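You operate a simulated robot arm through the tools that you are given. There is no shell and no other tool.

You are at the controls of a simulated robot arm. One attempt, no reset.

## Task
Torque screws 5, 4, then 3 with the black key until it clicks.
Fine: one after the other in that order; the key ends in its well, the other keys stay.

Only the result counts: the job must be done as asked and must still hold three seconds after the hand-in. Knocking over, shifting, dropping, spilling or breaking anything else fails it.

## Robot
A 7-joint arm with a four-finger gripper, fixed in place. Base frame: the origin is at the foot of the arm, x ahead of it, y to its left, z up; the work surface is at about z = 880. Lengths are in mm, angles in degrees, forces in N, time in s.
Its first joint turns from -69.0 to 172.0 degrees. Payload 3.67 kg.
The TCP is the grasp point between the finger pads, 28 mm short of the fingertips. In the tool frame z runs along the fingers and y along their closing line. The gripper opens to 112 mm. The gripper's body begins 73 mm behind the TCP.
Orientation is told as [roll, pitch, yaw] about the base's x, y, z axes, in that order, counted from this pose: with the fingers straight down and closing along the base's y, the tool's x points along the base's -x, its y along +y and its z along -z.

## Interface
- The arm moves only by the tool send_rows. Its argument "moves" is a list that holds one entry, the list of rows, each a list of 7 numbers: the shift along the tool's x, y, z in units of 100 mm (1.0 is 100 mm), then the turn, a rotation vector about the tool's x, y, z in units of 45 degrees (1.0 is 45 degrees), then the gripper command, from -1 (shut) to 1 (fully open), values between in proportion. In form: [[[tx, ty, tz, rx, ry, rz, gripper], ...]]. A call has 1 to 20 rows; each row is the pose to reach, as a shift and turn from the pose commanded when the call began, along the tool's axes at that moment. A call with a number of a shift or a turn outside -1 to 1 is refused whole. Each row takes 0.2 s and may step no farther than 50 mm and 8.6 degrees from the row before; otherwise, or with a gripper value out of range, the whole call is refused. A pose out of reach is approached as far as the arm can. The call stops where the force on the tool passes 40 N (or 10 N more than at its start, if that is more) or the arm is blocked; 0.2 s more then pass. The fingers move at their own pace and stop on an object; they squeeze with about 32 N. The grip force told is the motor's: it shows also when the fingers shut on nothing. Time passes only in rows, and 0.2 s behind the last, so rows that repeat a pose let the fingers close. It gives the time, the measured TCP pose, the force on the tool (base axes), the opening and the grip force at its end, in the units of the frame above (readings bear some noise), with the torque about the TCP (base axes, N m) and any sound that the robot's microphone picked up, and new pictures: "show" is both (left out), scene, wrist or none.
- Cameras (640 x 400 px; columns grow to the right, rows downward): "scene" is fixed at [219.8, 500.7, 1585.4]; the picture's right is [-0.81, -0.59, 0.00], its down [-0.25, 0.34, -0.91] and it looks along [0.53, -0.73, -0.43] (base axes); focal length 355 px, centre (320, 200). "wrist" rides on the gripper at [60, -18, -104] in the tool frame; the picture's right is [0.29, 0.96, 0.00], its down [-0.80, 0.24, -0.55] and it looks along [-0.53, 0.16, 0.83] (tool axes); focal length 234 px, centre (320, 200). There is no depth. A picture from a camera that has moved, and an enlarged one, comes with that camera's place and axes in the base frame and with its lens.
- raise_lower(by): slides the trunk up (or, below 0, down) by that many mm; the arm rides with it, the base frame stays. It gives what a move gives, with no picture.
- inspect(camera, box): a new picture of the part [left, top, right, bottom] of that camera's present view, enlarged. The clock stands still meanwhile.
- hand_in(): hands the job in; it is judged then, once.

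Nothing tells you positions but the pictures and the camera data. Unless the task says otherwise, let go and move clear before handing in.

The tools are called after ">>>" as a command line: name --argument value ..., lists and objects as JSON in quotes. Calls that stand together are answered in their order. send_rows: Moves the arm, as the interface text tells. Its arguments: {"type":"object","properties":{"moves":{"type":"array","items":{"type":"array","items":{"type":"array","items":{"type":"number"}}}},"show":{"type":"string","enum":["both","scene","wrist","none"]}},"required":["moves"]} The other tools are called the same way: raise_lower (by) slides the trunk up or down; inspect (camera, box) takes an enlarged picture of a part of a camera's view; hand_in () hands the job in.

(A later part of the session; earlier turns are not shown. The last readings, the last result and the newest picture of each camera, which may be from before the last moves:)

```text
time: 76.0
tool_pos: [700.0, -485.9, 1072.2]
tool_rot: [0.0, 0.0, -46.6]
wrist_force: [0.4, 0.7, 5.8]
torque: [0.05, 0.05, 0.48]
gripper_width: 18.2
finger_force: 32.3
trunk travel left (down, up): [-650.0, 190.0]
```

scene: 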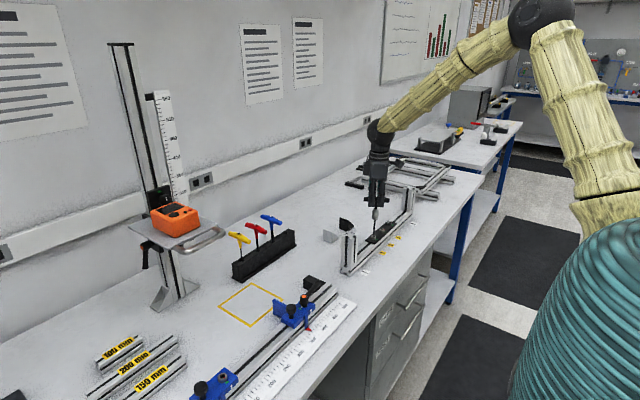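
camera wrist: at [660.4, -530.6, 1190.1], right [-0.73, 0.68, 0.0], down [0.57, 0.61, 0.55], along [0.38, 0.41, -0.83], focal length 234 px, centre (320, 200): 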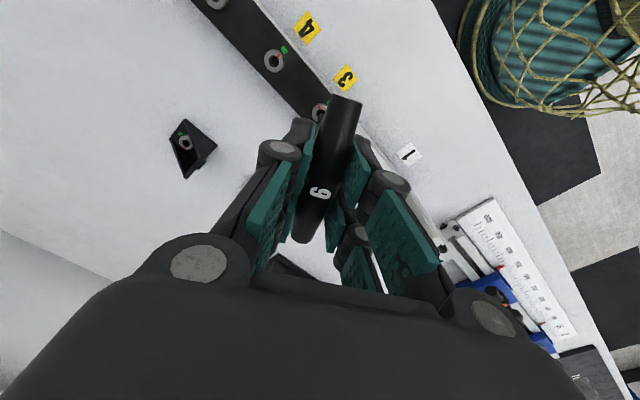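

>>> send_rows --moves '[[[0.0002, -0.0002, 0, 0, 0, 0.0222, -1], [0.0002, -0.0002, 0, 0, 0, 0.0222, -1]]]' --show "none"

```text
time: 76.6
tool_pos: [699.2, -485.9, 1071.2]
tool_rot: [0.1, 0.0, -47.5]
wrist_force: [1.0, 0.2, 6.0]
torque: [0.03, -0.05, 0.52]
gripper_width: 18.0
finger_force: 32.0
trunk travel left (down, up): [-650.0, 190.0]
```

>>> send_rows --moves '[[[0.0002, -0.0002, 0, 0, 0, 0.0222, -1], [0.0002, -0.0002, 0, 0, 0, 0.0222, -1]]]' --show "none"

```text
time: 77.2
tool_pos: [699.2, -487.0, 1070.9]
tool_rot: [0.0, -0.1, -48.5]
wrist_force: [0.0, 0.8, 6.1]
torque: [0.04, -0.03, 0.02]
gripper_width: 18.4
finger_force: 31.9
trunk travel left (down, up): [-650.0, 190.0]
```

Screw 3 broke away at about 0.55 N m too. I check its mark, then lift the key clear.

>>> inspect --camera "wrist" --box '[306, 100, 334, 124]'

>>> send_rows --moves '[[[0, 0, -0.05, 0, 0, 0, -1], [0, 0, -0.12, 0, 0, 0, -1], [0, 0, -0.2, 0, 0, 0, -1], [0, 0, -0.35, 0, 0, 0, -1], [0, 0, -0.55, 0, 0, -0.17, -1], [0, 0, -0.75, 0, 0, -0.34, -1], [0, 0, -0.95, 0, 0, -0.51, -1], [0, 0, -1.0, 0, 0, -0.68, -1], [0, 0, -1.0, 0, 0, -0.85, -1], [0, 0, -1.0, 0, 0, -1.0, -1], [0, 0, -1.0, 0, 0, -1.0, -1]]]' --show "both"

>>> inspect --camera "scene" --box '[354, 210, 404, 242]'

>>> inspect --camera "wrist" --box '[240, 50, 400, 130]'

```text
16.00 times, centred on (320, 112) of wrist
camera zoom: at [647.8, -453.5, 1175.2], right [0.53, 0.85, 0.0], down [0.71, -0.44, 0.55], along [0.47, -0.29, -0.83], focal length 3747 px, centre (320, 1608)
```

zoom: 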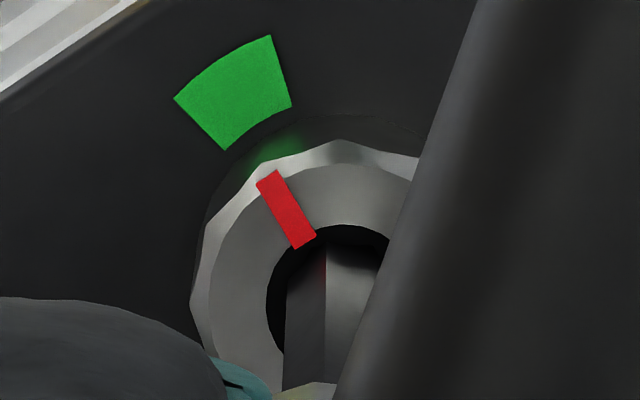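

```text
time: 79.6
tool_pos: [699.9, -486.0, 1170.4]
tool_rot: [0.0, 0.0, -3.4]
wrist_force: [1.4, -0.1, -1.4]
torque: [-0.02, 0.02, -0.01]
gripper_width: 18.4
finger_force: 32.4
trunk travel left (down, up): [-650.0, 190.0]
camera wrist: at [640.2, -501.1, 1274.8], right [-0.23, 0.97, 0.0], down [0.81, 0.19, 0.55], along [0.54, 0.13, -0.83], focal length 234 px, centre (320, 200)
```

scene: 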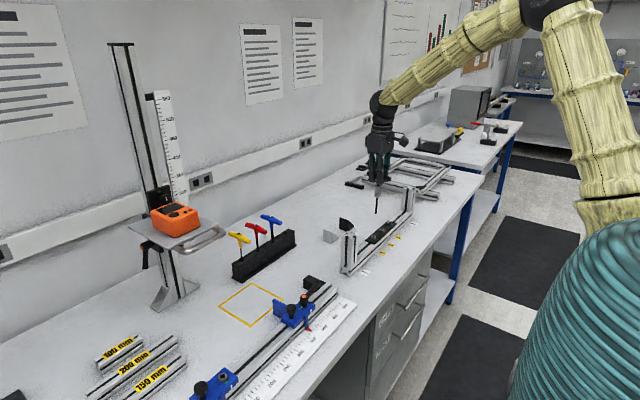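
wrist: 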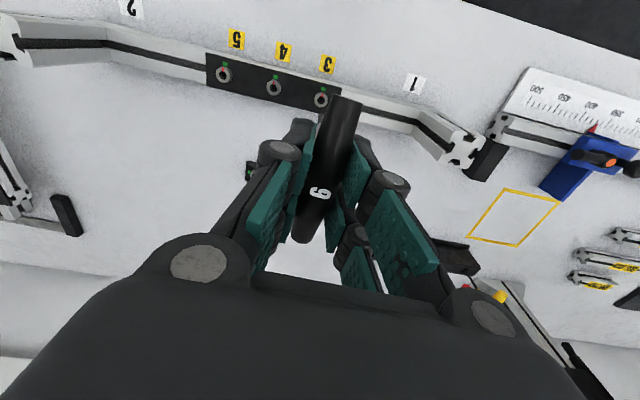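

```text
12.50 times, centred on (379, 226) of scene
camera zoom: at [219.8, 500.7, 1585.4], right [-0.81, -0.59, 0.0], down [-0.25, 0.34, -0.91], along [0.53, -0.73, -0.43], focal length 4434 px, centre (-418, -125)
```

zoom: 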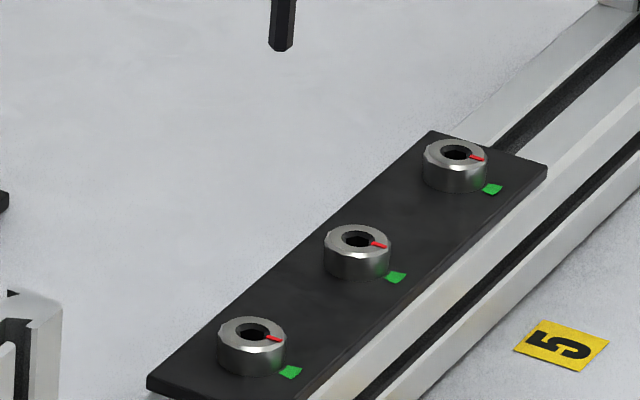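

```text
4.00 times, centred on (320, 90) of wrist
camera zoom: at [640.2, -501.1, 1274.8], right [-0.23, 0.97, 0.0], down [0.81, 0.19, 0.55], along [0.54, 0.13, -0.83], focal length 937 px, centre (320, 640)
```

zoom: 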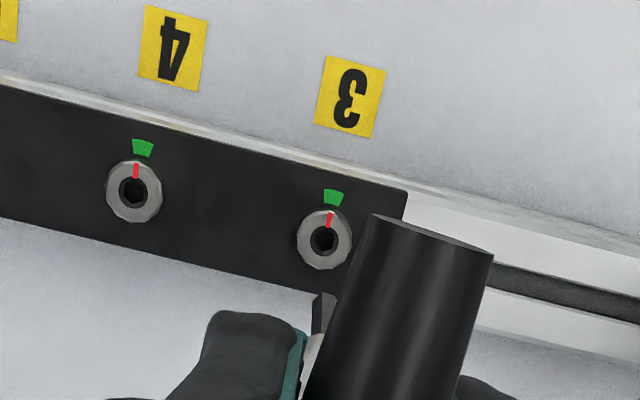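

All three marks point into their green sectors. Now I carry the key back over the rack, above every obstacle.

>>> send_rows --moves '[[[0, 0, -0.2, 0, 0, -0.0778, -1], [-0.3, 0.0183, -0.2, 0, 0, -0.0778, -1], [-0.6, 0.0367, -0.2, 0, 0, -0.0778, -1], [-0.898, 0.0549, -0.2, 0, 0, -0.0778, -1], [-0.898, 0.0549, -0.2, 0, 0, -0.0778, -1]]]' --show "none"

>>> send_rows --moves '[[[-0.29, 0.29, 0, 0, 0, 0, -1], [-0.58, 0.58, 0, 0, 0, 0, -1], [-0.86, 0.86, 0, 0, 0, 0, -1], [-0.86, 0.86, 0, 0, 0, 0, -1]]]' --show "none"

>>> send_rows --moves '[[[-0.29, 0.28, 0, 0, 0, 0, -1], [-0.58, 0.57, 0, 0, 0, 0, -1], [-0.8631, 0.8504, 0, 0, 0, 0, -1], [-0.8631, 0.8504, 0, 0, 0, 0, -1]]]' --show "both"

>>> inspect --camera "wrist" --box '[300, 90, 340, 130]'

>>> inspect --camera "scene" --box '[260, 190, 310, 240]'

```text
time: 80.8
tool_pos: [789.6, -487.9, 1191.5]
tool_rot: [0.1, -0.1, 0.0]
wrist_force: [-1.0, 0.0, -1.4]
torque: [0.02, -0.02, 0.0]
gripper_width: 18.1
finger_force: 32.1
trunk travel left (down, up): [-650.0, 190.0]
```

```text
time: 81.8
tool_pos: [875.7, -402.2, 1191.2]
tool_rot: [0.1, 0.1, -0.1]
wrist_force: [-0.3, -0.7, -2.5]
torque: [0.01, -0.03, 0.01]
gripper_width: 17.9
finger_force: 32.0
trunk travel left (down, up): [-650.0, 190.0]
```

```text
time: 82.8
tool_pos: [960.2, -317.5, 1192.2]
tool_rot: [0.1, -0.2, 0.1]
wrist_force: [-0.6, -0.7, -1.6]
torque: [0.02, 0.0, 0.0]
gripper_width: 18.1
finger_force: 32.0
trunk travel left (down, up): [-650.0, 190.0]
camera wrist: at [902.1, -335.3, 1296.1], right [-0.29, 0.96, 0.0], down [0.8, 0.24, 0.56], along [0.53, 0.16, -0.83], focal length 234 px, centre (320, 200)
```

scene: 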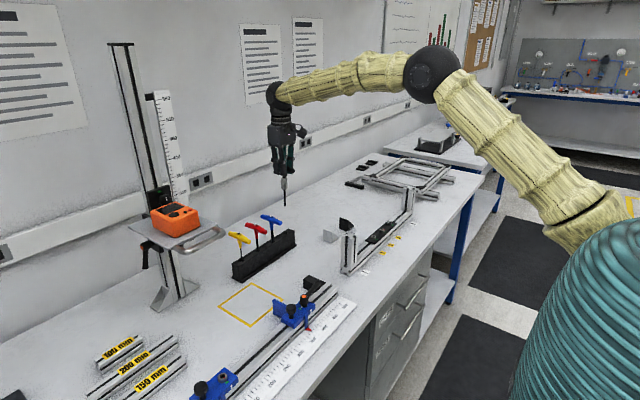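
wrist: 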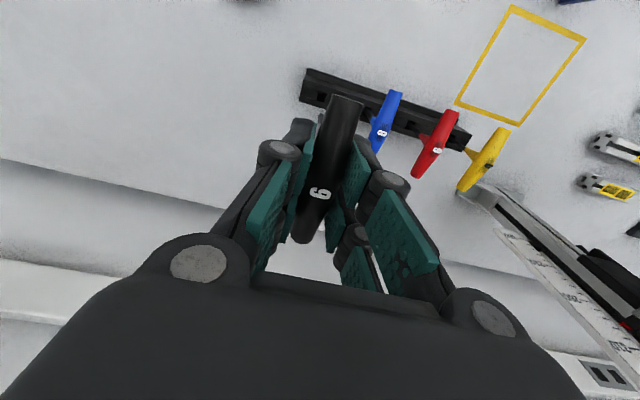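

```text
10.00 times, centred on (320, 110) of wrist
camera zoom: at [902.1, -335.3, 1296.1], right [-0.29, 0.96, 0.0], down [0.8, 0.24, 0.56], along [0.53, 0.16, -0.83], focal length 2342 px, centre (320, 1100)
```

zoom: 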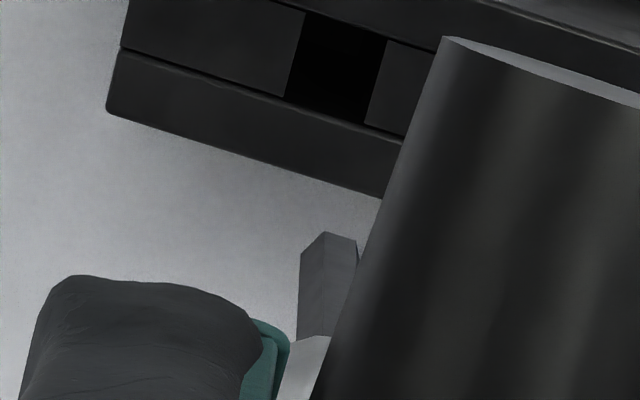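

```text
8.00 times, centred on (285, 215) of scene
camera zoom: at [219.8, 500.7, 1585.4], right [-0.81, -0.59, 0.0], down [-0.25, 0.34, -0.91], along [0.53, -0.73, -0.43], focal length 2838 px, centre (600, 80)
```

zoom: 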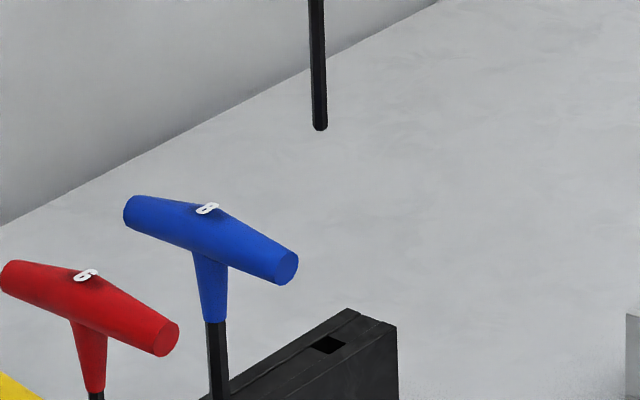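

The key is back above its square well, about 1.4 mm off in y. I correct and descend until the tip is a little above the rack.

>>> send_rows --moves '[[[-0.004, 0.014, 0.1, 0, 0, 0, -1], [-0.004, 0.014, 0.35, 0, 0, 0, -1], [-0.004, 0.014, 0.6, 0, 0, 0, -1], [-0.004, 0.014, 0.8, 0, 0, 0, -1], [-0.004, 0.014, 0.9, 0, 0, 0, -1], [-0.004, 0.014, 0.9, 0, 0, 0, -1]]]' --show "none"

>>> inspect --camera "wrist" --box '[300, 90, 340, 130]'

>>> inspect --camera "scene" --box '[260, 200, 310, 250]'

```text
time: 84.2
tool_pos: [963.0, -314.2, 1102.5]
tool_rot: [0.1, 0.0, 0.0]
wrist_force: [-0.1, -0.2, -2.4]
torque: [0.01, 0.0, -0.03]
gripper_width: 18.1
finger_force: 31.8
trunk travel left (down, up): [-650.0, 190.0]
```

```text
10.00 times, centred on (320, 110) of wrist
camera zoom: at [904.0, -332.4, 1205.8], right [-0.29, 0.96, 0.0], down [0.8, 0.24, 0.55], along [0.53, 0.16, -0.83], focal length 2342 px, centre (320, 1100)
```

zoom: 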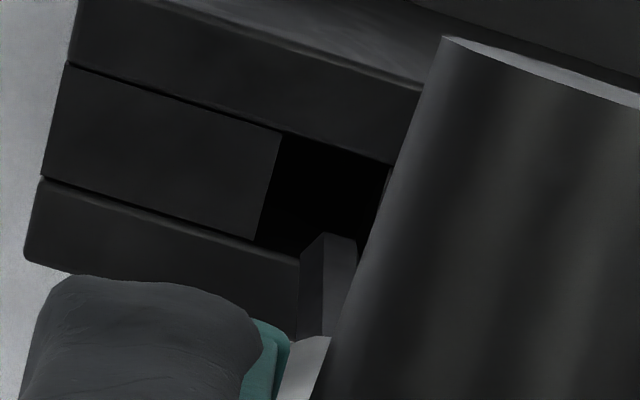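

```text
8.00 times, centred on (285, 225) of scene
camera zoom: at [219.8, 500.7, 1585.4], right [-0.81, -0.59, 0.0], down [-0.25, 0.34, -0.91], along [0.53, -0.73, -0.43], focal length 2838 px, centre (600, 0)
```

zoom: 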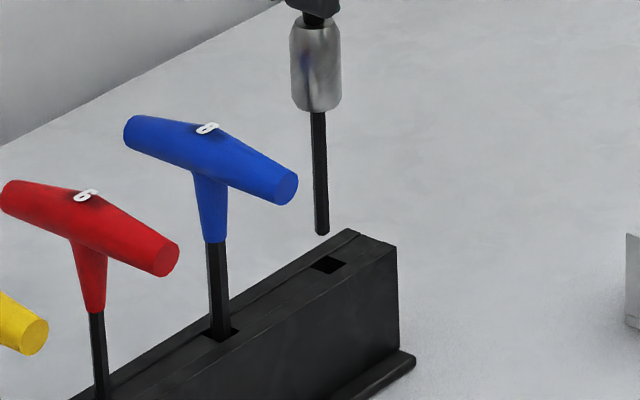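

The tip is about 16 mm above the rack and roughly 2 mm off in x and y. I correct and lower it into the mouth of the well.

>>> send_rows --moves '[[[0.017, -0.013, 0.0, 0, 0, 0, -1], [0.017, -0.013, 0.05, 0, 0, 0, -1], [0.017, -0.013, 0.11, 0, 0, 0, -1], [0.017, -0.013, 0.11, 0, 0, 0, -1]]]' --show "none"

>>> inspect --camera "wrist" --box '[300, 90, 340, 130]'

>>> inspect --camera "scene" --box '[265, 205, 305, 245]'

```text
time: 85.2
tool_pos: [960.2, -315.7, 1089.4]
tool_rot: [0.0, 0.0, 0.0]
wrist_force: [0.5, -0.2, -1.4]
torque: [-0.01, -0.04, -0.02]
gripper_width: 18.2
finger_force: 32.4
trunk travel left (down, up): [-650.0, 190.0]
```

```text
10.00 times, centred on (320, 110) of wrist
camera zoom: at [902.5, -333.5, 1194.2], right [-0.29, 0.96, 0.0], down [0.8, 0.24, 0.55], along [0.53, 0.16, -0.83], focal length 2342 px, centre (320, 1100)
```

zoom: 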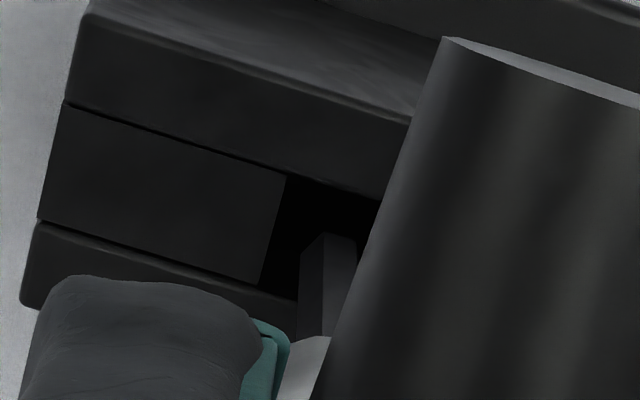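

```text
10.00 times, centred on (285, 225) of scene
camera zoom: at [219.8, 500.7, 1585.4], right [-0.81, -0.59, 0.0], down [-0.25, 0.34, -0.91], along [0.53, -0.73, -0.43], focal length 3547 px, centre (670, -50)
```

zoom: 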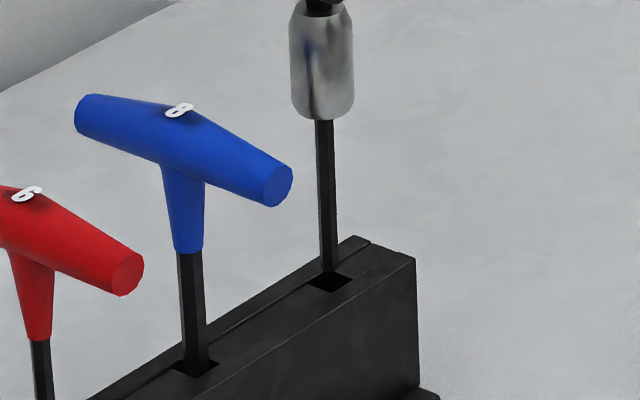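

The tip is centred on the well and about 4 mm above it. I lower it into the well.

>>> send_rows --moves '[[[0, 0, 0.05, 0, 0, 0, -1], [0, 0, 0.1, 0, 0, 0, -1], [0, 0, 0.15, 0, 0, 0, -1], [0, 0, 0.2, 0, 0, 0, -1], [0, 0, 0.2, 0, 0, 0, -1]]]' --show "none"

>>> inspect --camera "scene" --box '[265, 205, 305, 245]'

>>> inspect --camera "wrist" --box '[300, 90, 340, 130]'

```text
time: 86.4
tool_pos: [960.5, -315.6, 1069.4]
tool_rot: [0.0, 0.0, 0.0]
wrist_force: [0.2, -0.2, -1.5]
torque: [-0.02, 0.03, 0.01]
gripper_width: 18.1
finger_force: 32.1
trunk travel left (down, up): [-650.0, 190.0]
```

```text
10.00 times, centred on (285, 225) of scene
camera zoom: at [219.8, 500.7, 1585.4], right [-0.81, -0.59, 0.0], down [-0.25, 0.34, -0.91], along [0.53, -0.73, -0.43], focal length 3547 px, centre (670, -50)
```

zoom: 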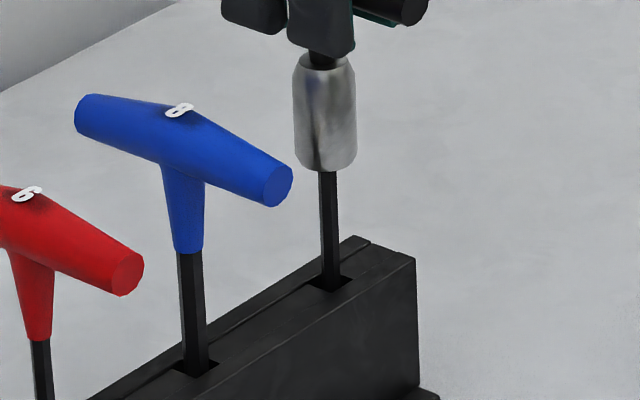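

```text
10.00 times, centred on (320, 110) of wrist
camera zoom: at [902.4, -333.8, 1173.8], right [-0.29, 0.96, 0.0], down [0.8, 0.24, 0.55], along [0.53, 0.16, -0.83], focal length 2342 px, centre (320, 1100)
```

zoom: 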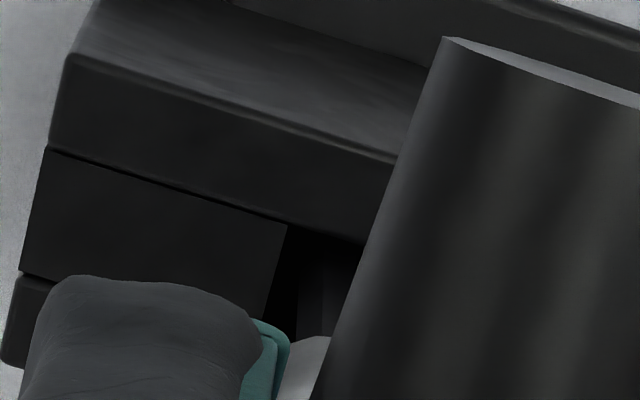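

The shaft is in the well with no side force. I lower towards the original seat height.

>>> send_rows --moves '[[[0, 0, 0.07, 0, 0, 0, -1], [0, 0, 0.14, 0, 0, 0, -1], [0, 0, 0.21, 0, 0, 0, -1], [0, 0, 0.28, 0, 0, 0, -1], [0, 0, 0.33, 0, 0, 0, -1], [0, 0, 0.345, 0, 0, 0, -1], [0, 0, 0.345, 0, 0, 0, -1]]]' --show "none"

>>> inspect --camera "scene" --box '[265, 205, 305, 245]'

```text
time: 88.0
tool_pos: [962.0, -315.3, 1033.9]
tool_rot: [0.0, 0.0, 0.0]
wrist_force: [0.5, 0.6, -1.4]
torque: [-0.02, 0.02, -0.03]
gripper_width: 18.3
finger_force: 32.2
trunk travel left (down, up): [-650.0, 190.0]
```

```text
10.00 times, centred on (285, 225) of scene
camera zoom: at [219.8, 500.7, 1585.4], right [-0.81, -0.59, 0.0], down [-0.25, 0.34, -0.91], along [0.53, -0.73, -0.43], focal length 3547 px, centre (670, -50)
```

zoom: 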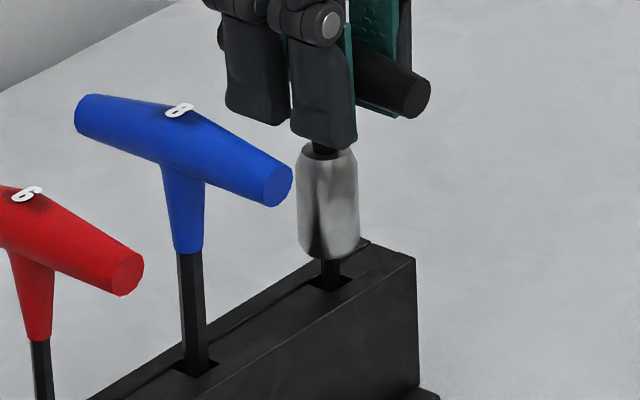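

About 3 mm remain to the original seat. I lower in 1 mm steps until contact.

>>> send_rows --moves '[[[0, 0, 0.01, 0, 0, 0, -1], [0, 0, 0.02, 0, 0, 0, -1], [0, 0, 0.02, 0, 0, 0, -1]]]' --show "none"

>>> send_rows --moves '[[[0, 0, 0.01, 0, 0, 0, -1], [0, 0, 0.01, 0, 0, 0, -1]]]' --show "none"

>>> inspect --camera "scene" --box '[265, 205, 305, 245]'

```text
time: 88.8
tool_pos: [960.9, -314.6, 1032.5]
tool_rot: [0.0, 0.0, 0.0]
wrist_force: [0.3, -0.8, -2.2]
torque: [0.01, 0.0, 0.0]
gripper_width: 18.1
finger_force: 31.9
trunk travel left (down, up): [-650.0, 190.0]
```

```text
time: 89.4
tool_pos: [961.0, -316.3, 1031.4]
tool_rot: [0.1, 0.0, 0.0]
wrist_force: [-0.1, 0.5, 0.0]
torque: [0.03, -0.09, -0.02]
gripper_width: 18.0
finger_force: 31.8
trunk travel left (down, up): [-650.0, 190.0]
```

```text
10.00 times, centred on (285, 225) of scene
camera zoom: at [219.8, 500.7, 1585.4], right [-0.81, -0.59, 0.0], down [-0.25, 0.34, -0.91], along [0.53, -0.73, -0.43], focal length 3547 px, centre (670, -50)
```

zoom: 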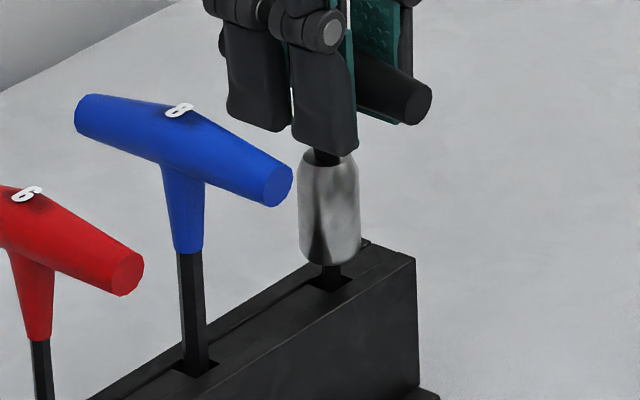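

The bottom is reached (force change of about 2 N at the original seat height). I open the fingers to the approach width.

>>> send_rows --moves '[[[0, 0, 0.003, 0, 0, 0, -1], [0, 0, 0.003, 0, 0, 0, -0.6], [0, 0, 0.003, 0, 0, 0, -0.45], [0, 0, 0.003, 0, 0, 0, -0.3], [0, 0, 0.003, 0, 0, 0, -0.2], [0, 0, 0.003, 0, 0, 0, -0.2]]]' --show "both"

>>> inspect --camera "scene" --box '[265, 205, 305, 245]'

>>> inspect --camera "wrist" --box '[220, 80, 420, 260]'

```text
time: 90.8
tool_pos: [959.9, -315.5, 1032.0]
tool_rot: [-0.1, 0.0, 0.0]
wrist_force: [-0.5, 0.1, -0.2]
torque: [-0.01, 0.0, 0.01]
gripper_width: 44.8
finger_force: 0.0
trunk travel left (down, up): [-650.0, 190.0]
camera wrist: at [902.1, -333.7, 1135.9], right [-0.29, 0.96, 0.0], down [0.8, 0.24, 0.55], along [0.53, 0.16, -0.83], focal length 234 px, centre (320, 200)
```

scene: 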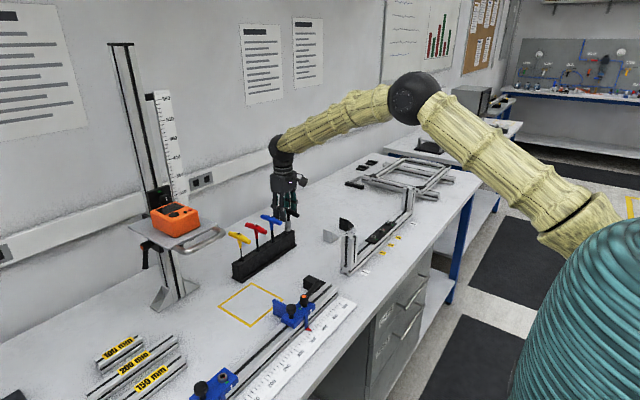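
wrist: 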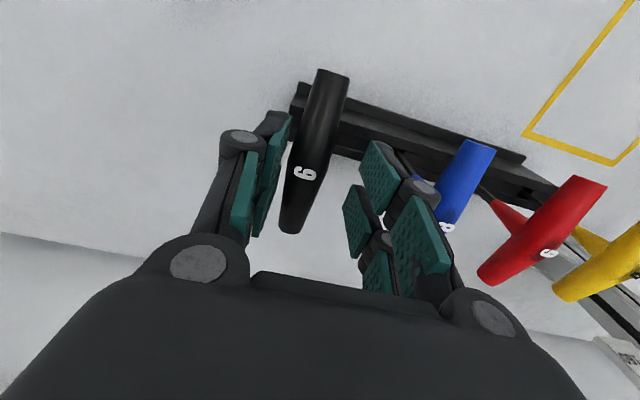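

```text
10.00 times, centred on (285, 225) of scene
camera zoom: at [219.8, 500.7, 1585.4], right [-0.81, -0.59, 0.0], down [-0.25, 0.34, -0.91], along [0.53, -0.73, -0.43], focal length 3547 px, centre (670, -50)
```

zoom: 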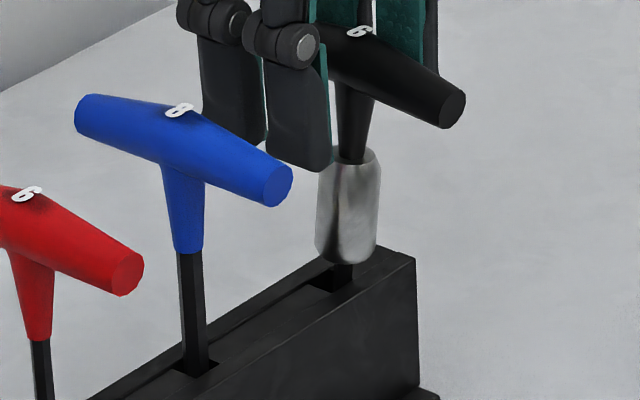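

```text
2.22 times, centred on (320, 170) of wrist
camera zoom: at [902.1, -333.7, 1135.9], right [-0.29, 0.96, 0.0], down [0.8, 0.24, 0.55], along [0.53, 0.16, -0.83], focal length 520 px, centre (320, 267)
```

zoom: 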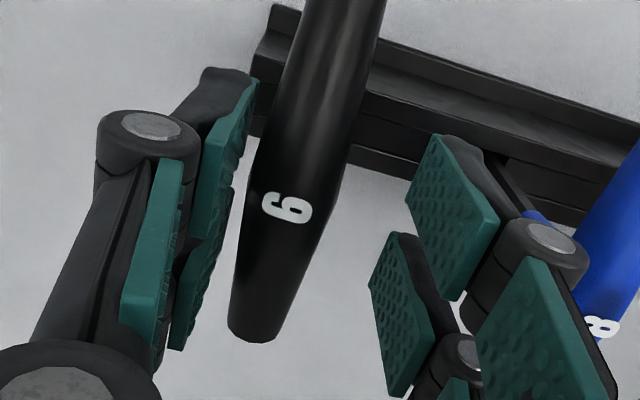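

The key stands in its well, but after release it leans a few degrees in the loose hole. I look closer before deciding whether to straighten it.

>>> inspect --camera "scene" --box '[270, 208, 310, 233]'

>>> inspect --camera "scene" --box '[240, 200, 320, 250]'

>>> inspect --camera "wrist" --box '[270, 60, 350, 140]'

```text
16.00 times, centred on (290, 220) of scene
camera zoom: at [219.8, 500.7, 1585.4], right [-0.81, -0.59, 0.0], down [-0.25, 0.34, -0.91], along [0.53, -0.73, -0.43], focal length 5676 px, centre (800, -128)
```

zoom: 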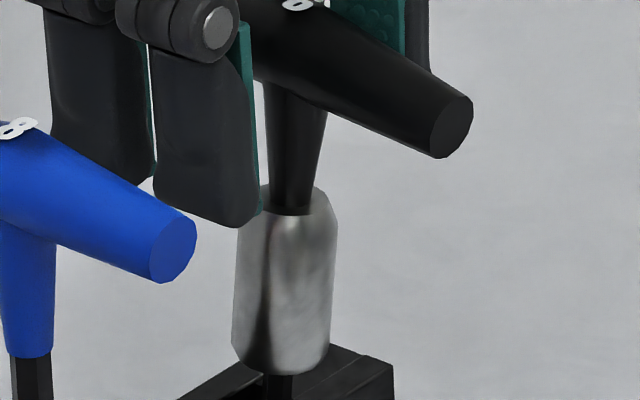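

```text
8.00 times, centred on (280, 225) of scene
camera zoom: at [219.8, 500.7, 1585.4], right [-0.81, -0.59, 0.0], down [-0.25, 0.34, -0.91], along [0.53, -0.73, -0.43], focal length 2838 px, centre (640, 0)
```

zoom: 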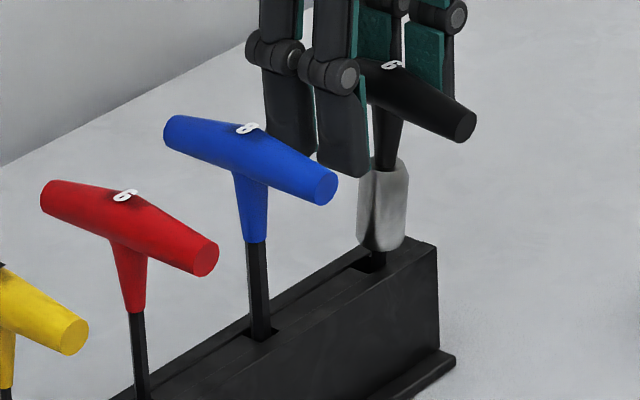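

```text
5.00 times, centred on (310, 100) of wrist
camera zoom: at [902.1, -333.7, 1135.9], right [-0.29, 0.96, 0.0], down [0.8, 0.24, 0.55], along [0.53, 0.16, -0.83], focal length 1171 px, centre (370, 700)
```

zoom: 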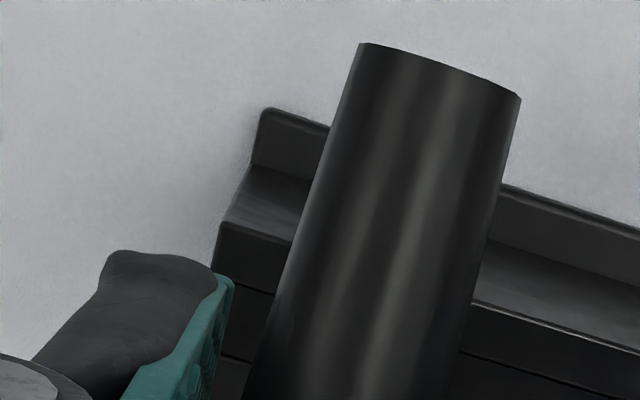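

The key leans about 5° towards (-x, -y). I will re-grip it at its handle centre, straighten it and release it more gently. First I shift along the handle and close slowly.

>>> send_rows --moves '[[[0.045, 0, 0, 0, 0, 0, -0.2], [0.09, 0, 0, 0, 0, 0, -0.2], [0.09, 0, 0, 0, 0, 0, -0.3], [0.09, 0, 0, 0, 0, 0, -0.4], [0.09, 0, 0, 0, 0, 0, -0.5], [0.09, 0, 0, 0, 0, 0, -0.6], [0.09, 0, 0, 0, 0, 0, -0.65], [0.09, 0, 0, 0, 0, 0, -1], [0.09, 0, 0, 0, 0, 0, -1], [0.09, 0, 0, 0, 0, 0, -1]]]' --show "both"

>>> inspect --camera "scene" --box '[270, 208, 310, 233]'

>>> inspect --camera "wrist" --box '[220, 80, 420, 260]'

```text
time: 93.0
tool_pos: [952.5, -315.1, 1031.2]
tool_rot: [0.0, -0.1, 0.1]
wrist_force: [0.9, 0.5, 0.6]
torque: [0.09, 0.0, 0.0]
gripper_width: 18.1
finger_force: 32.1
trunk travel left (down, up): [-650.0, 190.0]
camera wrist: at [893.1, -333.5, 1135.8], right [-0.29, 0.96, 0.0], down [0.8, 0.24, 0.55], along [0.53, 0.16, -0.83], focal length 234 px, centre (320, 200)
```

scene: 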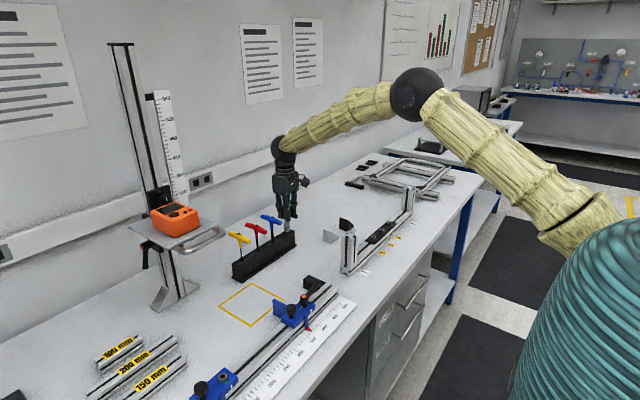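
wrist: 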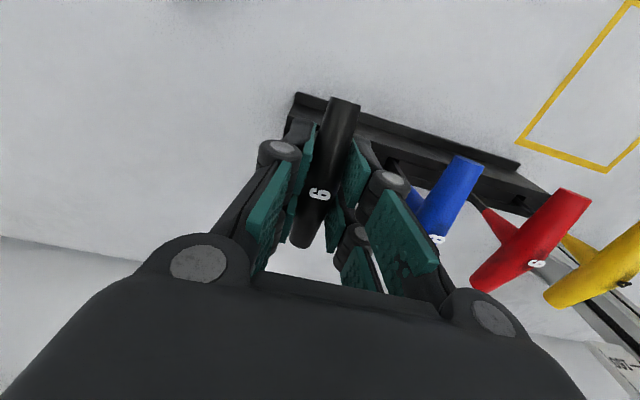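

```text
16.00 times, centred on (290, 220) of scene
camera zoom: at [219.8, 500.7, 1585.4], right [-0.81, -0.59, 0.0], down [-0.25, 0.34, -0.91], along [0.53, -0.73, -0.43], focal length 5676 px, centre (800, -128)
```

zoom: 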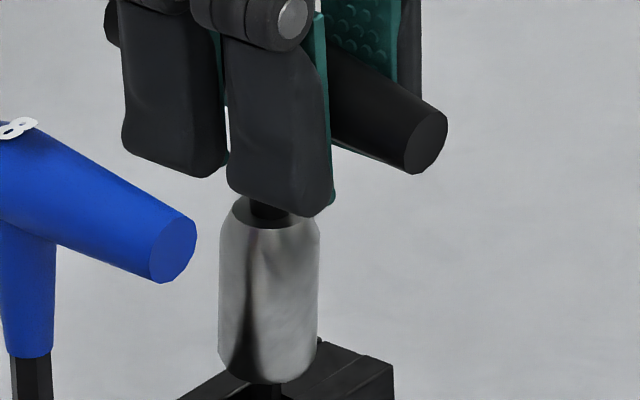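

```text
2.22 times, centred on (320, 170) of wrist
camera zoom: at [893.1, -333.5, 1135.8], right [-0.29, 0.96, 0.0], down [0.8, 0.24, 0.55], along [0.53, 0.16, -0.83], focal length 520 px, centre (320, 267)
```

zoom: 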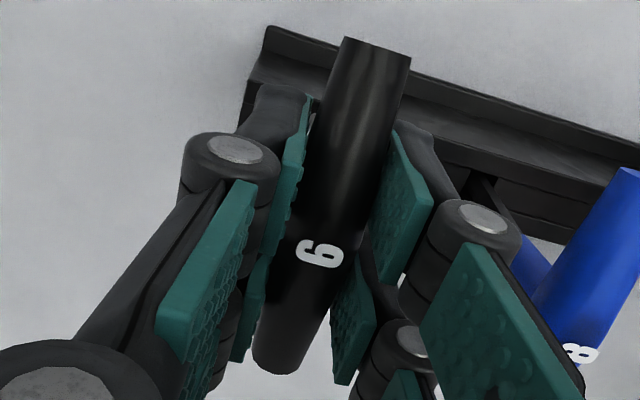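

It is re-gripped, upright in y, and still leans about 4° in x. I lift 3 mm and pitch the tool 4° about the tip so that the shaft becomes vertical.

>>> send_rows --moves '[[[0, 0, -0.03, 0, 0, 0, -1], [-0.0252, 0, -0.0298, 0, 0.0222, 0, -1], [-0.0503, 0, -0.0291, 0, 0.0444, 0, -1], [-0.0754, 0, -0.028, 0, 0.0667, 0, -1], [-0.1004, 0, -0.0265, 0, 0.0889, 0, -1], [-0.1004, 0, -0.0265, 0, 0.0889, 0, -1]]]' --show "wrist"

>>> inspect --camera "scene" --box '[270, 208, 310, 233]'

>>> inspect --camera "scene" --box '[270, 218, 310, 243]'

```text
time: 94.4
tool_pos: [960.4, -316.3, 1034.0]
tool_rot: [0.1, 4.0, 0.0]
wrist_force: [-0.4, 1.1, -0.6]
torque: [-0.02, 0.0, -0.02]
gripper_width: 18.2
finger_force: 32.2
trunk travel left (down, up): [-650.0, 190.0]
camera wrist: at [910.3, -333.6, 1142.5], right [-0.29, 0.96, 0.02], down [0.83, 0.24, 0.5], along [0.47, 0.16, -0.87], focal length 234 px, centre (320, 200)
```

wrist: 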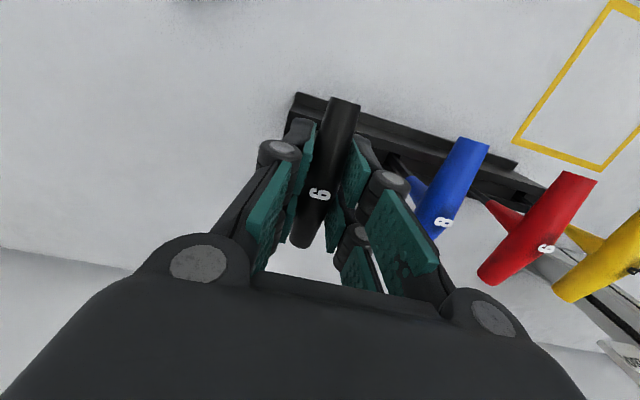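

```text
16.00 times, centred on (290, 220) of scene
camera zoom: at [219.8, 500.7, 1585.4], right [-0.81, -0.59, 0.0], down [-0.25, 0.34, -0.91], along [0.53, -0.73, -0.43], focal length 5676 px, centre (800, -128)
```

zoom: 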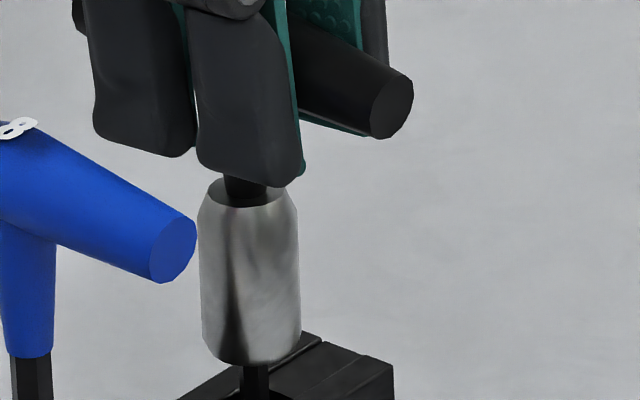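

```text
16.00 times, centred on (290, 230) of scene
camera zoom: at [219.8, 500.7, 1585.4], right [-0.81, -0.59, 0.0], down [-0.25, 0.34, -0.91], along [0.53, -0.73, -0.43], focal length 5676 px, centre (800, -288)
```

zoom: 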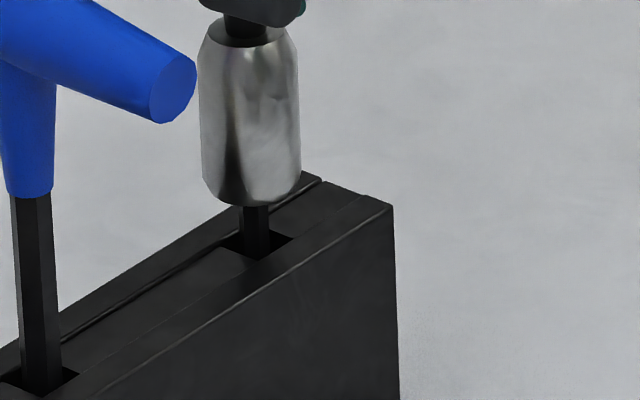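

The shaft is now vertical and centred in the hole in this view. I check it from the wrist side too.

>>> inspect --camera "wrist" --box '[295, 90, 345, 140]'

>>> inspect --camera "wrist" --box '[280, 140, 380, 260]'

```text
8.00 times, centred on (320, 115) of wrist
camera zoom: at [910.3, -333.6, 1142.5], right [-0.29, 0.96, 0.02], down [0.83, 0.24, 0.5], along [0.47, 0.16, -0.87], focal length 1873 px, centre (320, 880)
```

zoom: 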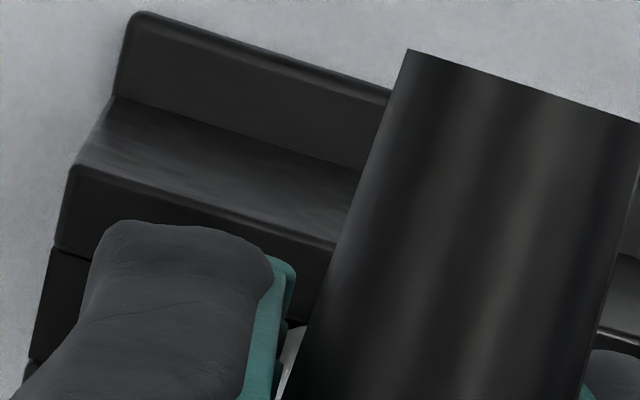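

```text
3.33 times, centred on (330, 200) of wrist
camera zoom: at [910.3, -333.6, 1142.5], right [-0.29, 0.96, 0.02], down [0.83, 0.24, 0.5], along [0.47, 0.16, -0.87], focal length 781 px, centre (287, 200)
```

zoom: 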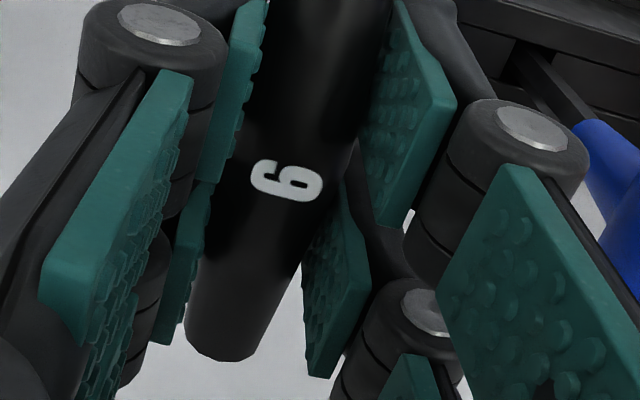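

To judge the remaining sideways tilt I lift the key out once more and measure the tip against the gripper.

>>> send_rows --moves '[[[0.0105, 0, -0.1496, 0, 0, 0, -1], [0.0209, 0, -0.2993, 0, 0, 0, -1], [0.0314, 0, -0.4489, 0, 0, 0, -1], [0.0419, 0, -0.5986, 0, 0, 0, -1], [0.0454, 0, -0.6484, 0, 0, 0, -1], [0.0454, 0, -0.6484, 0, 0, 0, -1]]]' --show "none"

>>> inspect --camera "wrist" --box '[300, 100, 340, 140]'

>>> inspect --camera "scene" --box '[265, 195, 305, 235]'

>>> inspect --camera "scene" --box '[266, 196, 306, 221]'

```text
time: 95.8
tool_pos: [961.2, -315.8, 1099.3]
tool_rot: [-0.1, 3.9, 0.0]
wrist_force: [0.1, -0.9, -0.6]
torque: [0.0, 0.02, -0.02]
gripper_width: 18.0
finger_force: 32.1
trunk travel left (down, up): [-650.0, 190.0]
```

```text
10.00 times, centred on (320, 120) of wrist
camera zoom: at [910.5, -333.9, 1207.4], right [-0.29, 0.96, 0.02], down [0.83, 0.24, 0.5], along [0.47, 0.16, -0.87], focal length 2342 px, centre (320, 1000)
```

zoom: 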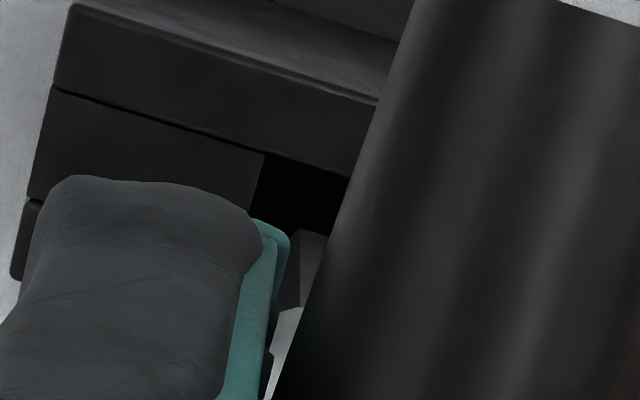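

```text
10.00 times, centred on (285, 215) of scene
camera zoom: at [219.8, 500.7, 1585.4], right [-0.81, -0.59, 0.0], down [-0.25, 0.34, -0.91], along [0.53, -0.73, -0.43], focal length 3547 px, centre (670, 50)
```

zoom: 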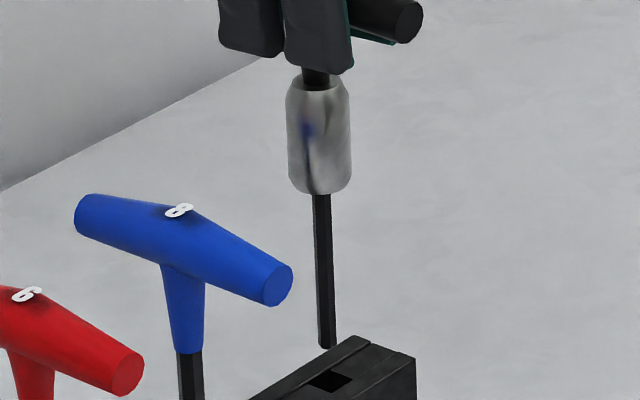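

```text
16.00 times, centred on (286, 208) of scene
camera zoom: at [219.8, 500.7, 1585.4], right [-0.81, -0.59, 0.0], down [-0.25, 0.34, -0.91], along [0.53, -0.73, -0.43], focal length 5676 px, centre (864, 64)
```

zoom: 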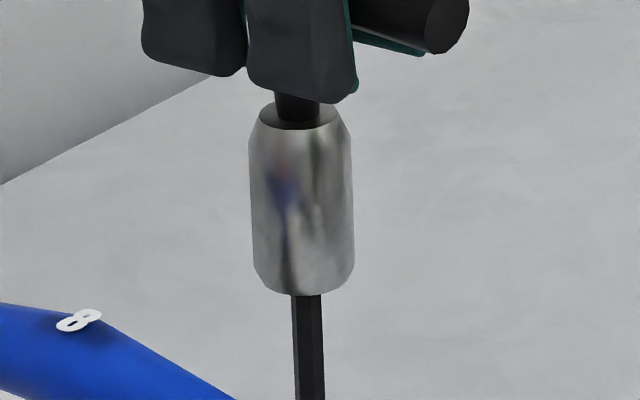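

>>> inspect --camera "wrist" --box '[306, 112, 334, 136]'

```text
16.00 times, centred on (320, 124) of wrist
camera zoom: at [910.5, -333.9, 1207.4], right [-0.29, 0.96, 0.02], down [0.83, 0.24, 0.5], along [0.47, 0.16, -0.87], focal length 3747 px, centre (320, 1416)
```

zoom: 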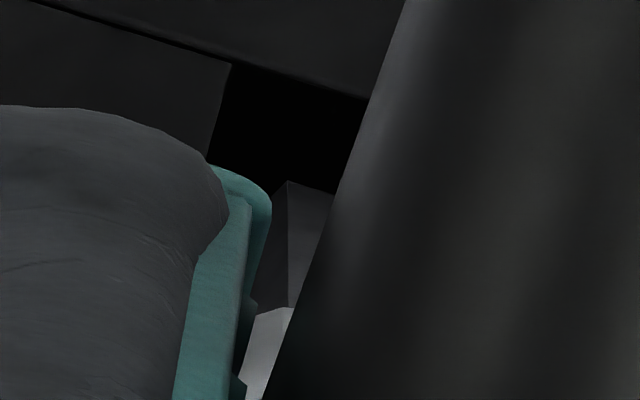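

The key is now within about 0.3° of vertical in both directions. I re-centre by under 1 mm and lower it straight down again.

>>> send_rows --moves '[[[0.007, -0.004, 0.0005, 0, 0, 0, -1], [0.0, -0.004, 0.1003, 0, 0, 0, -1], [-0.007, -0.004, 0.2, 0, 0, 0, -1], [-0.0139, -0.004, 0.2998, 0, 0, 0, -1], [-0.0209, -0.004, 0.3995, 0, 0, 0, -1], [-0.0279, -0.004, 0.4993, 0, 0, 0, -1], [-0.0349, -0.004, 0.5991, 0, 0, 0, -1], [-0.0377, -0.004, 0.639, 0, 0, 0, -1], [-0.0377, -0.004, 0.639, 0, 0, 0, -1]]]' --show "none"

>>> inspect --camera "scene" --box '[270, 218, 310, 243]'

```text
time: 97.8
tool_pos: [960.3, -315.7, 1034.9]
tool_rot: [-0.1, 4.0, 0.0]
wrist_force: [0.0, -0.3, -2.7]
torque: [-0.01, -0.01, -0.02]
gripper_width: 17.9
finger_force: 31.8
trunk travel left (down, up): [-650.0, 190.0]
```

```text
16.00 times, centred on (290, 230) of scene
camera zoom: at [219.8, 500.7, 1585.4], right [-0.81, -0.59, 0.0], down [-0.25, 0.34, -0.91], along [0.53, -0.73, -0.43], focal length 5676 px, centre (800, -288)
```

zoom: 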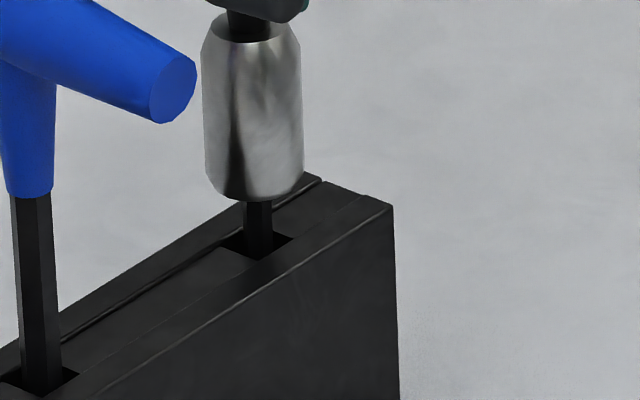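

It is centred and vertical. I lower in 1 mm steps to touch the floor of the well.

>>> send_rows --moves '[[[-0.0007, 0, 0.01, 0, 0, 0, -1], [-0.0014, 0, 0.02, 0, 0, 0, -1], [-0.0021, 0, 0.03, 0, 0, 0, -1], [-0.0021, 0, 0.03, 0, 0, 0, -1]]]' --show "none"

>>> send_rows --moves '[[[-0.0004, 0, 0.005, 0, 0, 0, -1], [-0.0004, 0, 0.005, 0, 0, 0, -1]]]' --show "none"

```text
time: 98.8
tool_pos: [960.2, -317.5, 1031.0]
tool_rot: [0.0, 3.9, 0.0]
wrist_force: [0.0, -0.5, -1.8]
torque: [-0.02, -0.01, -0.02]
gripper_width: 17.9
finger_force: 32.0
trunk travel left (down, up): [-650.0, 190.0]
```

```text
time: 99.4
tool_pos: [961.0, -317.0, 1031.2]
tool_rot: [0.0, 4.0, -0.1]
wrist_force: [-0.5, 0.1, 0.2]
torque: [-0.01, 0.06, 0.02]
gripper_width: 18.1
finger_force: 31.9
trunk travel left (down, up): [-650.0, 190.0]
```

The tip touches with about 2 N. I now open very slowly so that the key stays upright.

>>> send_rows --moves '[[[0, 0, 0, 0, 0, 0, -0.7], [0, 0, 0, 0, 0, 0, -0.69], [0, 0, 0, 0, 0, 0, -0.685], [0, 0, 0, 0, 0, 0, -0.68], [0, 0, 0, 0, 0, 0, -0.675], [0, 0, 0, 0, 0, 0, -0.67], [0, 0, 0, 0, 0, 0, -0.665], [0, 0, 0, 0, 0, 0, -0.66], [0, 0, 0, 0, 0, 0, -0.655], [0, 0, 0, 0, 0, 0, -0.65], [0, 0, 0, 0, 0, 0, -0.645], [0, 0, 0, 0, 0, 0, -0.64]]]' --show "none"

>>> inspect --camera "scene" --box '[270, 208, 310, 233]'

>>> inspect --camera "wrist" --box '[220, 80, 420, 260]'

```text
time: 102.0
tool_pos: [962.2, -315.6, 1031.7]
tool_rot: [0.0, 4.0, 0.0]
wrist_force: [0.4, -0.1, -0.6]
torque: [0.0, 0.01, 0.01]
gripper_width: 20.0
finger_force: 0.0
trunk travel left (down, up): [-650.0, 190.0]
```

```text
16.00 times, centred on (290, 220) of scene
camera zoom: at [219.8, 500.7, 1585.4], right [-0.81, -0.59, 0.0], down [-0.25, 0.34, -0.91], along [0.53, -0.73, -0.43], focal length 5676 px, centre (800, -128)
```

zoom: 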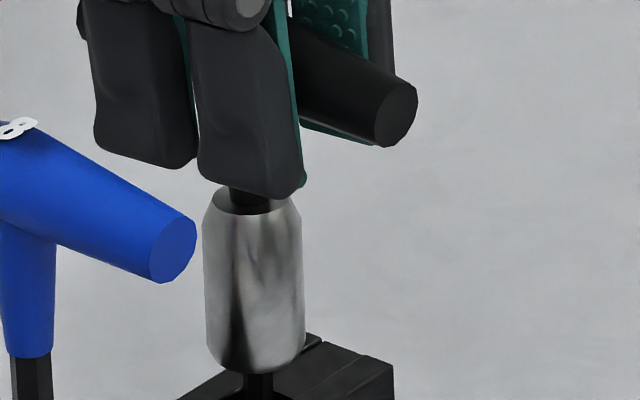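

```text
2.22 times, centred on (320, 170) of wrist
camera zoom: at [910.2, -334.3, 1139.8], right [-0.29, 0.96, 0.02], down [0.83, 0.24, 0.5], along [0.47, 0.16, -0.87], focal length 520 px, centre (320, 267)
```

zoom: 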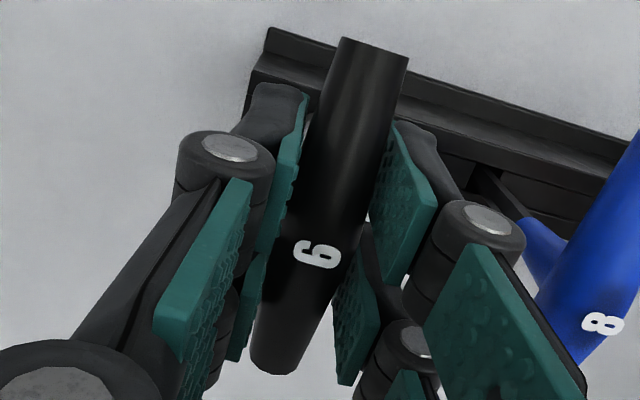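

The fingers are just off the handle and the key still stands. I keep opening slowly.

>>> send_rows --moves '[[[0, 0, 0, 0, 0, 0, -0.63], [0, 0, 0, 0, 0, 0, -0.62], [0, 0, 0, 0, 0, 0, -0.61], [0, 0, 0, 0, 0, 0, -0.6], [0, 0, 0, 0, 0, 0, -0.58], [0, 0, 0, 0, 0, 0, -0.56], [0, 0, 0, 0, 0, 0, -0.54]]]' --show "none"

>>> inspect --camera "scene" --box '[270, 208, 310, 233]'

>>> inspect --camera "wrist" --box '[220, 80, 420, 260]'

```text
time: 103.6
tool_pos: [961.4, -316.2, 1032.1]
tool_rot: [0.0, 3.9, 0.1]
wrist_force: [-0.3, -0.1, -0.5]
torque: [0.0, -0.02, 0.0]
gripper_width: 25.6
finger_force: 0.1
trunk travel left (down, up): [-650.0, 190.0]
```

```text
16.00 times, centred on (290, 220) of scene
camera zoom: at [219.8, 500.7, 1585.4], right [-0.81, -0.59, 0.0], down [-0.25, 0.34, -0.91], along [0.53, -0.73, -0.43], focal length 5676 px, centre (800, -128)
```

zoom: 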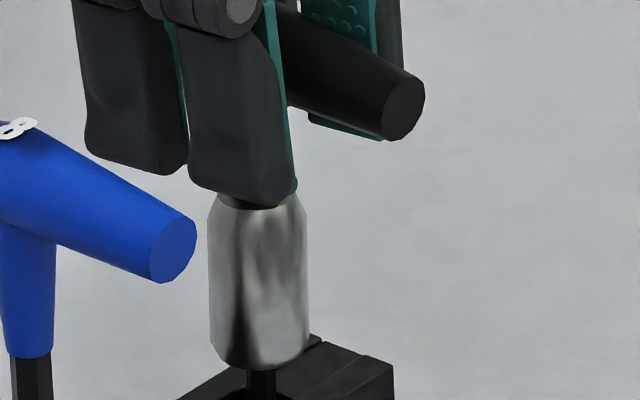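

```text
2.22 times, centred on (320, 170) of wrist
camera zoom: at [910.2, -334.3, 1139.8], right [-0.29, 0.96, 0.02], down [0.83, 0.24, 0.5], along [0.47, 0.16, -0.87], focal length 520 px, centre (320, 267)
```

zoom: 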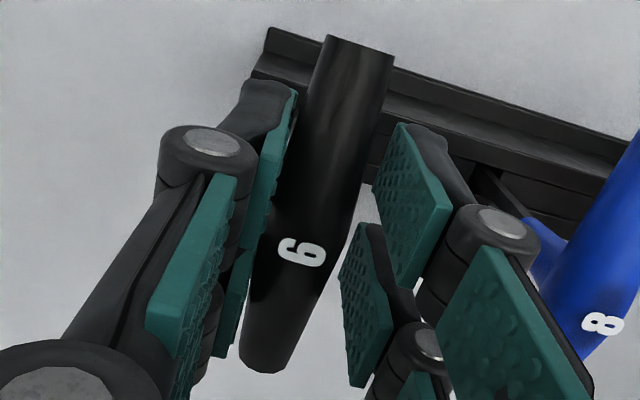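

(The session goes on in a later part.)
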